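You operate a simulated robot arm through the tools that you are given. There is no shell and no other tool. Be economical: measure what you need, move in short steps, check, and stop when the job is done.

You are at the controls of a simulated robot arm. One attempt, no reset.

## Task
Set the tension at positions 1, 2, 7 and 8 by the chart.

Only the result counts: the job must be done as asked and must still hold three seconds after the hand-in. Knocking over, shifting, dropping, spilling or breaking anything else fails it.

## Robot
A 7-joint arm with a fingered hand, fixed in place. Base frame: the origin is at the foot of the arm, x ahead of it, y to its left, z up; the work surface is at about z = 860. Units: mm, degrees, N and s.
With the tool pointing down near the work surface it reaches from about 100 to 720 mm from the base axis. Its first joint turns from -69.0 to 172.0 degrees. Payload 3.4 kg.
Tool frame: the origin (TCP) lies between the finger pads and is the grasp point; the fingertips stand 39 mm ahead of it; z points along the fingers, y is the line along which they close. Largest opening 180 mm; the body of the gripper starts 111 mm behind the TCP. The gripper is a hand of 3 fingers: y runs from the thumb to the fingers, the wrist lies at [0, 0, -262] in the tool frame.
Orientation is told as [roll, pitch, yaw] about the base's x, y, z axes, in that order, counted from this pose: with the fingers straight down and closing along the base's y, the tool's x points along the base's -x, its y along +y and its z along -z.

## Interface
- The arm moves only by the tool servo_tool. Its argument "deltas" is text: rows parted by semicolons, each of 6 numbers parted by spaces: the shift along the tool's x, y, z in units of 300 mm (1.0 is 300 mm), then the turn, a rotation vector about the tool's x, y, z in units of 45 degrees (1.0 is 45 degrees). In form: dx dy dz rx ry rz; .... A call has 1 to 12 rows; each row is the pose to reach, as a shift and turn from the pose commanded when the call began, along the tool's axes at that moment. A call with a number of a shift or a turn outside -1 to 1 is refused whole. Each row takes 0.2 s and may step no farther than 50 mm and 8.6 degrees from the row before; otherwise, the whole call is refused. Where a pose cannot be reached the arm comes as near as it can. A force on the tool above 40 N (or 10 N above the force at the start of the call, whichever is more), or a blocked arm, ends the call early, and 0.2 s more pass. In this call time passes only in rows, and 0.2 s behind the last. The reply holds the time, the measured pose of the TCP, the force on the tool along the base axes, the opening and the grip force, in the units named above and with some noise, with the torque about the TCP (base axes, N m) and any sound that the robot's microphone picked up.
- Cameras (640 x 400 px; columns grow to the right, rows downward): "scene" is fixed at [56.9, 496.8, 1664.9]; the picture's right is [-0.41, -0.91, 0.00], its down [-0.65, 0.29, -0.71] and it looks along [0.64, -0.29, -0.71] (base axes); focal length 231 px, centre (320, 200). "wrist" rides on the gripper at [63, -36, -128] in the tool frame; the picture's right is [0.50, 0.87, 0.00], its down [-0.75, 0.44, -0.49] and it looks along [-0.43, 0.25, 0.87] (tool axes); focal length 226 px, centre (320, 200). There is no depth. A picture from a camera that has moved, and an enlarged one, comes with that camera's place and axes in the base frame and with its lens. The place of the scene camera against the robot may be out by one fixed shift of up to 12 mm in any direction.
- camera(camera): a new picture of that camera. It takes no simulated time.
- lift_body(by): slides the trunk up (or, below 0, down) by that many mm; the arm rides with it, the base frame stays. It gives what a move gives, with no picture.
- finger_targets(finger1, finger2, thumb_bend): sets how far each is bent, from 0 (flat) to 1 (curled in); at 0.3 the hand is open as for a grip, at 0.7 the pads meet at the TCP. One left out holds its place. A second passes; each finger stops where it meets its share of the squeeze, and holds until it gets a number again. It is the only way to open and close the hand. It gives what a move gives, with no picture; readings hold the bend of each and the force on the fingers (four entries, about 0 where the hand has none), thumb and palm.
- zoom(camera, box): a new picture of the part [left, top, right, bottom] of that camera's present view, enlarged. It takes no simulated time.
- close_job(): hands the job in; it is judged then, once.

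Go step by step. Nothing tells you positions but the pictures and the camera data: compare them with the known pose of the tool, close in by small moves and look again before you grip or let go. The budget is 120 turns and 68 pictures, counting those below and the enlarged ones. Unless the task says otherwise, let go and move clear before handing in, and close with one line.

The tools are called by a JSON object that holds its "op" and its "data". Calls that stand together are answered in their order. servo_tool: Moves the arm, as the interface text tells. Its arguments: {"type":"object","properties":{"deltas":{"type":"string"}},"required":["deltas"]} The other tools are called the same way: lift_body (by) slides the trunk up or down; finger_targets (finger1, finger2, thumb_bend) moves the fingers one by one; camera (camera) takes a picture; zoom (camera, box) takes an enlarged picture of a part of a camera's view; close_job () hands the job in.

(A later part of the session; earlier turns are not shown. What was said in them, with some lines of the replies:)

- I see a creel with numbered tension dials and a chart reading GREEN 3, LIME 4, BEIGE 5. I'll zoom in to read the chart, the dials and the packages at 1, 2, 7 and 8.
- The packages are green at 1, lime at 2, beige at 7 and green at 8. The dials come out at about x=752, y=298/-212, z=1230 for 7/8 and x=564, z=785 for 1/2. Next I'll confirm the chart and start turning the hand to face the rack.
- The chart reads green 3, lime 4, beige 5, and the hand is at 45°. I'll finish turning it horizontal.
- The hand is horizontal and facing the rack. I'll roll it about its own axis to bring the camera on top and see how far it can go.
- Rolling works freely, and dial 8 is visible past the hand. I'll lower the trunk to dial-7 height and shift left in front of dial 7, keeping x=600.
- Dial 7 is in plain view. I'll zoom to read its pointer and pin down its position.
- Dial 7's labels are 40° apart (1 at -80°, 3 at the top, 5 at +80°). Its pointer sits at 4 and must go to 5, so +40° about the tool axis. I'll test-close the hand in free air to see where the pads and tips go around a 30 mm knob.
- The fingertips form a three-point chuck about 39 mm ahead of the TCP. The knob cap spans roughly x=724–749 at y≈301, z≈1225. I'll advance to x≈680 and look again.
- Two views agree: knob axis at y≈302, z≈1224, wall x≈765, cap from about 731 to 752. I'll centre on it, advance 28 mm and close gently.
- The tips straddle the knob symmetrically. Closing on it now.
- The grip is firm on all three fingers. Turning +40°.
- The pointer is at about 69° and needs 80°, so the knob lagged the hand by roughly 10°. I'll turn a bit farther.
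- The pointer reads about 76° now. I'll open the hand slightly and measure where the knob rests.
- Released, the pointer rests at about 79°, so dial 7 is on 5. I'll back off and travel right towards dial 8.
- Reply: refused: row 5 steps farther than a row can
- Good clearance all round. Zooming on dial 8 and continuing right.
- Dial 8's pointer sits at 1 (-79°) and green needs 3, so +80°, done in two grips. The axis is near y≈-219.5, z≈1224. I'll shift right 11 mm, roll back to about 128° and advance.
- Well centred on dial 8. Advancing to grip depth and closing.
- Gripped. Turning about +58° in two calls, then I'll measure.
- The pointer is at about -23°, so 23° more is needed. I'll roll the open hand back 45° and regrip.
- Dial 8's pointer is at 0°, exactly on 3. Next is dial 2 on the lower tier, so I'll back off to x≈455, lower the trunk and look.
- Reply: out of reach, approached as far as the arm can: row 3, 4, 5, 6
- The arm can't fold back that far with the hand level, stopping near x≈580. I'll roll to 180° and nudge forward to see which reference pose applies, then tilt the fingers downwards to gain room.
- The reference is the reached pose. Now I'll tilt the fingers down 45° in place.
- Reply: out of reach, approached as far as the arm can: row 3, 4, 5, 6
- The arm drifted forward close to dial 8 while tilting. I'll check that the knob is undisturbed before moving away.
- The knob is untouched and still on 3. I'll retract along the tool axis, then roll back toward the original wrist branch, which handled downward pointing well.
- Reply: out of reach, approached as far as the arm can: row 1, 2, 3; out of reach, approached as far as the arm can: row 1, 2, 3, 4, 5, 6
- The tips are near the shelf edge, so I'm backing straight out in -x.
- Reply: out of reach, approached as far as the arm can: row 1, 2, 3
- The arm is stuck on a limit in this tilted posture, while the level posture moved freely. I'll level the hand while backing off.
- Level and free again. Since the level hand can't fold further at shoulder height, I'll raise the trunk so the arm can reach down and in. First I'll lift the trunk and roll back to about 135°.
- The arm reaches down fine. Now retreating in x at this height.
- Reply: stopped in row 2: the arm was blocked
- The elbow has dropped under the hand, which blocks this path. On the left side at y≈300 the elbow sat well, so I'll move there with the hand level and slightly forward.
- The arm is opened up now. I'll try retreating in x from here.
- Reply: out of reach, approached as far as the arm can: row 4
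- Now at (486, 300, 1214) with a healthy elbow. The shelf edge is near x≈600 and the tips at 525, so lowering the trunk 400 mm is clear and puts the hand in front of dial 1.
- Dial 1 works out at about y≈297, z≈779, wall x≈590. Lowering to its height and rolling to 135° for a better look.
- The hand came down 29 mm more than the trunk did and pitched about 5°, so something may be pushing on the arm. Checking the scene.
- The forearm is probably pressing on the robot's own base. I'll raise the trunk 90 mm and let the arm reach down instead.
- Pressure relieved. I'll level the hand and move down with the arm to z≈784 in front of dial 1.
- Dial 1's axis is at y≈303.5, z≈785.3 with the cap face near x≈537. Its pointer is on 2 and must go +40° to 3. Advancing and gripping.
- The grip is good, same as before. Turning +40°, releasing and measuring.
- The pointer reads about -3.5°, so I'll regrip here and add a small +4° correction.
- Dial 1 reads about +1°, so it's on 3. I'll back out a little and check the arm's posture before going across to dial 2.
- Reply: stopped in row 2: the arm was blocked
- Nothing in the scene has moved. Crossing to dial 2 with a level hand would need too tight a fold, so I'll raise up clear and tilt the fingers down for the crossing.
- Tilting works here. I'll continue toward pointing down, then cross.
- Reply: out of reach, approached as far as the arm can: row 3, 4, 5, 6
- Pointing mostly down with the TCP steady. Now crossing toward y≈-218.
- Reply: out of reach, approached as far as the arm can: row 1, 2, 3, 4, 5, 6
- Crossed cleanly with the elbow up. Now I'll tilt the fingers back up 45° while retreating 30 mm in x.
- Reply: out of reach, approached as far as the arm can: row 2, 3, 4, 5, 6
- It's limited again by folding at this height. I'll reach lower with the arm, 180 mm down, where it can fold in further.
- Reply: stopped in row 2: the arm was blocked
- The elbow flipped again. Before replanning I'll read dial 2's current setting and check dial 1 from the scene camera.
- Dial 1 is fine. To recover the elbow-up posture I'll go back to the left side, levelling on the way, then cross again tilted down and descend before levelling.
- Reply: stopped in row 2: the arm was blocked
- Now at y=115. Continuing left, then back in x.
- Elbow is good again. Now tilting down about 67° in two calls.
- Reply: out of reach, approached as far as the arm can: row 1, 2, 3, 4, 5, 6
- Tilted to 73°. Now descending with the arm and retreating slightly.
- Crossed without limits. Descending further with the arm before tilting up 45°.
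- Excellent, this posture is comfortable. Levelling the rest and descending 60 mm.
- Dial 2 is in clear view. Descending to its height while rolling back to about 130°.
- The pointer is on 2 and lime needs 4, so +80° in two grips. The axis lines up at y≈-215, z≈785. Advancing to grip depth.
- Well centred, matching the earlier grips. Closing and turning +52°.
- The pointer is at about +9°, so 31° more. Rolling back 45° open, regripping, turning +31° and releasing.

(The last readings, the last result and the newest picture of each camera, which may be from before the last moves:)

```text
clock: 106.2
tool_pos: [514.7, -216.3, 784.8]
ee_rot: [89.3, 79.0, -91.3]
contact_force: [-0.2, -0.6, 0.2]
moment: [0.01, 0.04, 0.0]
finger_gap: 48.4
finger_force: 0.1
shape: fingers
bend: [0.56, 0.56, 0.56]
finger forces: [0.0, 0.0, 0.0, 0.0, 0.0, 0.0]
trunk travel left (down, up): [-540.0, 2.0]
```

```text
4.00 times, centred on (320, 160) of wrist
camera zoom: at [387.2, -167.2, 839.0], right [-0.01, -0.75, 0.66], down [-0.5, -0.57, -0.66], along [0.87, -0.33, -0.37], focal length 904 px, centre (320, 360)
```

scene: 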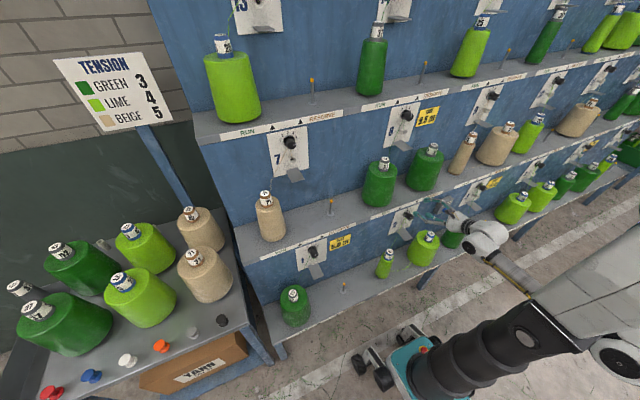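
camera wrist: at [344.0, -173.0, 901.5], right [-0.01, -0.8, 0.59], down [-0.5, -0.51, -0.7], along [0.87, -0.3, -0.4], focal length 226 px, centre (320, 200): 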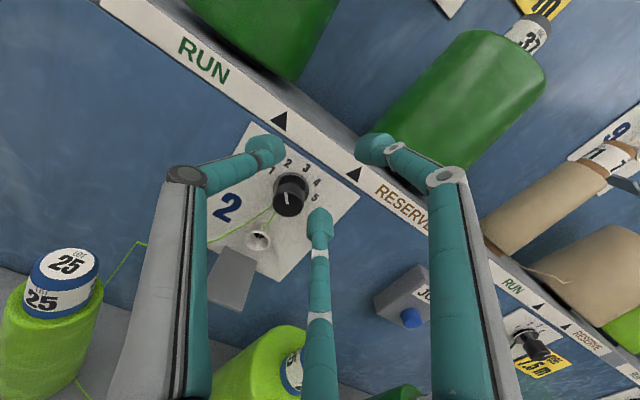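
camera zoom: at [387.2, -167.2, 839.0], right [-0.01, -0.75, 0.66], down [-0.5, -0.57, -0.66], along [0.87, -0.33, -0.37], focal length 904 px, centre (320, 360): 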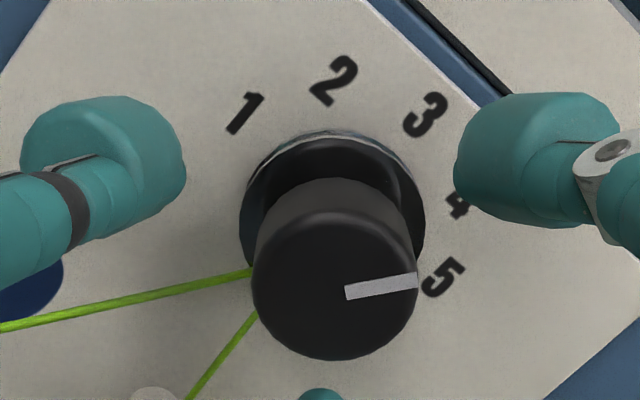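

The pointer is at about 38°, so dial 2 is on 4. I'll retract straight out and check everything.

{"op": "servo_tool", "data": {"deltas": "0 0 -0.06 0 0 0; 0 0 -0.13 0 0 0; 0 0 -0.17 0 0 0"}}

{"op": "camera", "data": {"camera": "wrist"}}

{"op": "camera", "data": {"camera": "scene"}}

{"op": "zoom", "data": {"camera": "scene", "box": [268, 120, 316, 150]}}

{"op": "zoom", "data": {"camera": "scene", "box": [384, 98, 432, 128]}}

```text
clock: 107.0
tool_pos: [464.9, -215.4, 785.9]
ee_rot: [89.5, 78.9, -91.1]
contact_force: [0.1, 0.2, 0.0]
moment: [0.01, -0.01, 0.02]
finger_gap: 48.4
finger_force: 0.1
shape: fingers
bend: [0.56, 0.56, 0.56]
finger forces: [0.1, 0.1, 0.1, 0.0, 0.1, 0.0]
trunk travel left (down, up): [-540.0, 2.0]
```

```text
8 pictures are left
camera wrist: at [335.8, -166.3, 840.7], right [-0.01, -0.76, 0.66], down [-0.5, -0.57, -0.66], along [0.87, -0.33, -0.37], focal length 226 px, centre (320, 200)
```

wrist: 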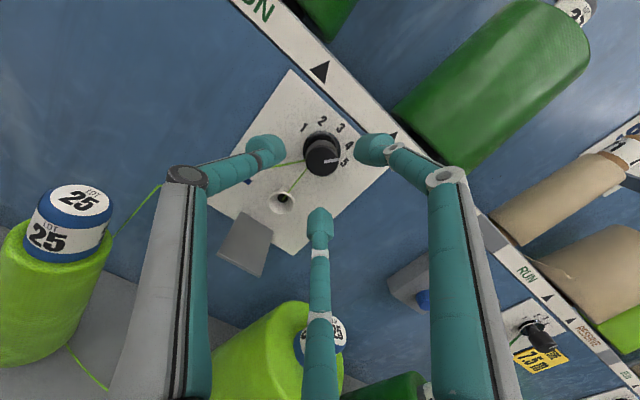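

```text
7 pictures are left
```

scene: 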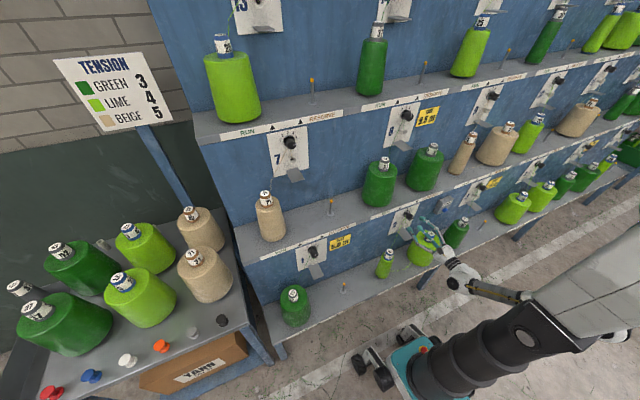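

```text
13.33 times, centred on (292, 135) of scene
camera zoom: at [56.9, 496.8, 1664.9], right [-0.41, -0.91, 0.0], down [-0.65, 0.29, -0.71], along [0.64, -0.29, -0.71], focal length 3079 px, centre (693, 1067)
```

zoom: 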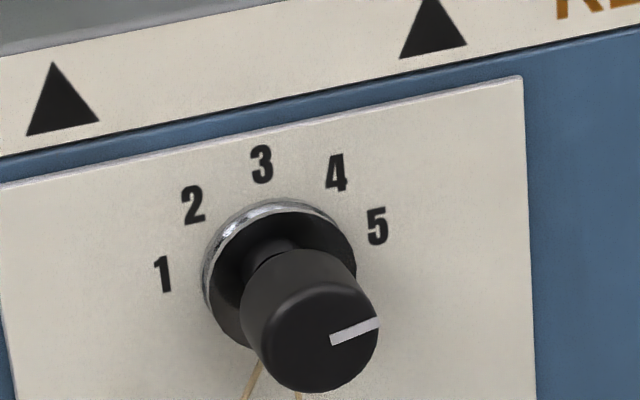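

```text
13.33 times, centred on (408, 113) of scene
camera zoom: at [56.9, 496.8, 1664.9], right [-0.41, -0.91, 0.0], down [-0.65, 0.29, -0.71], along [0.64, -0.29, -0.71], focal length 3079 px, centre (-853, 1360)
```

zoom: 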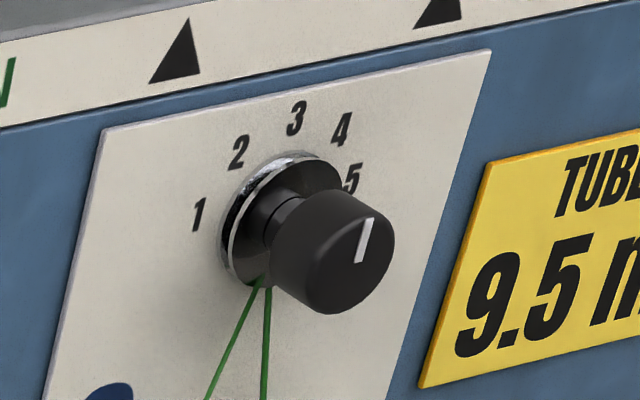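

All four dials read as the chart asks: 1 on 3, 2 on 4, 7 on 5 and 8 on 3. Nothing else has moved and the hand is clear, so I'm handing in.

{"op": "close_job", "data": {}}

```text
The job is handed in.
```

I set the tension by the chart and handed the job in: position 1 (green) is on 3, position 2 (lime) on 4, position 7 (beige) on 5 and position 8 (green) on 3. In the last pictures each pointer was within about 2° of its mark, and nothing else had moved.
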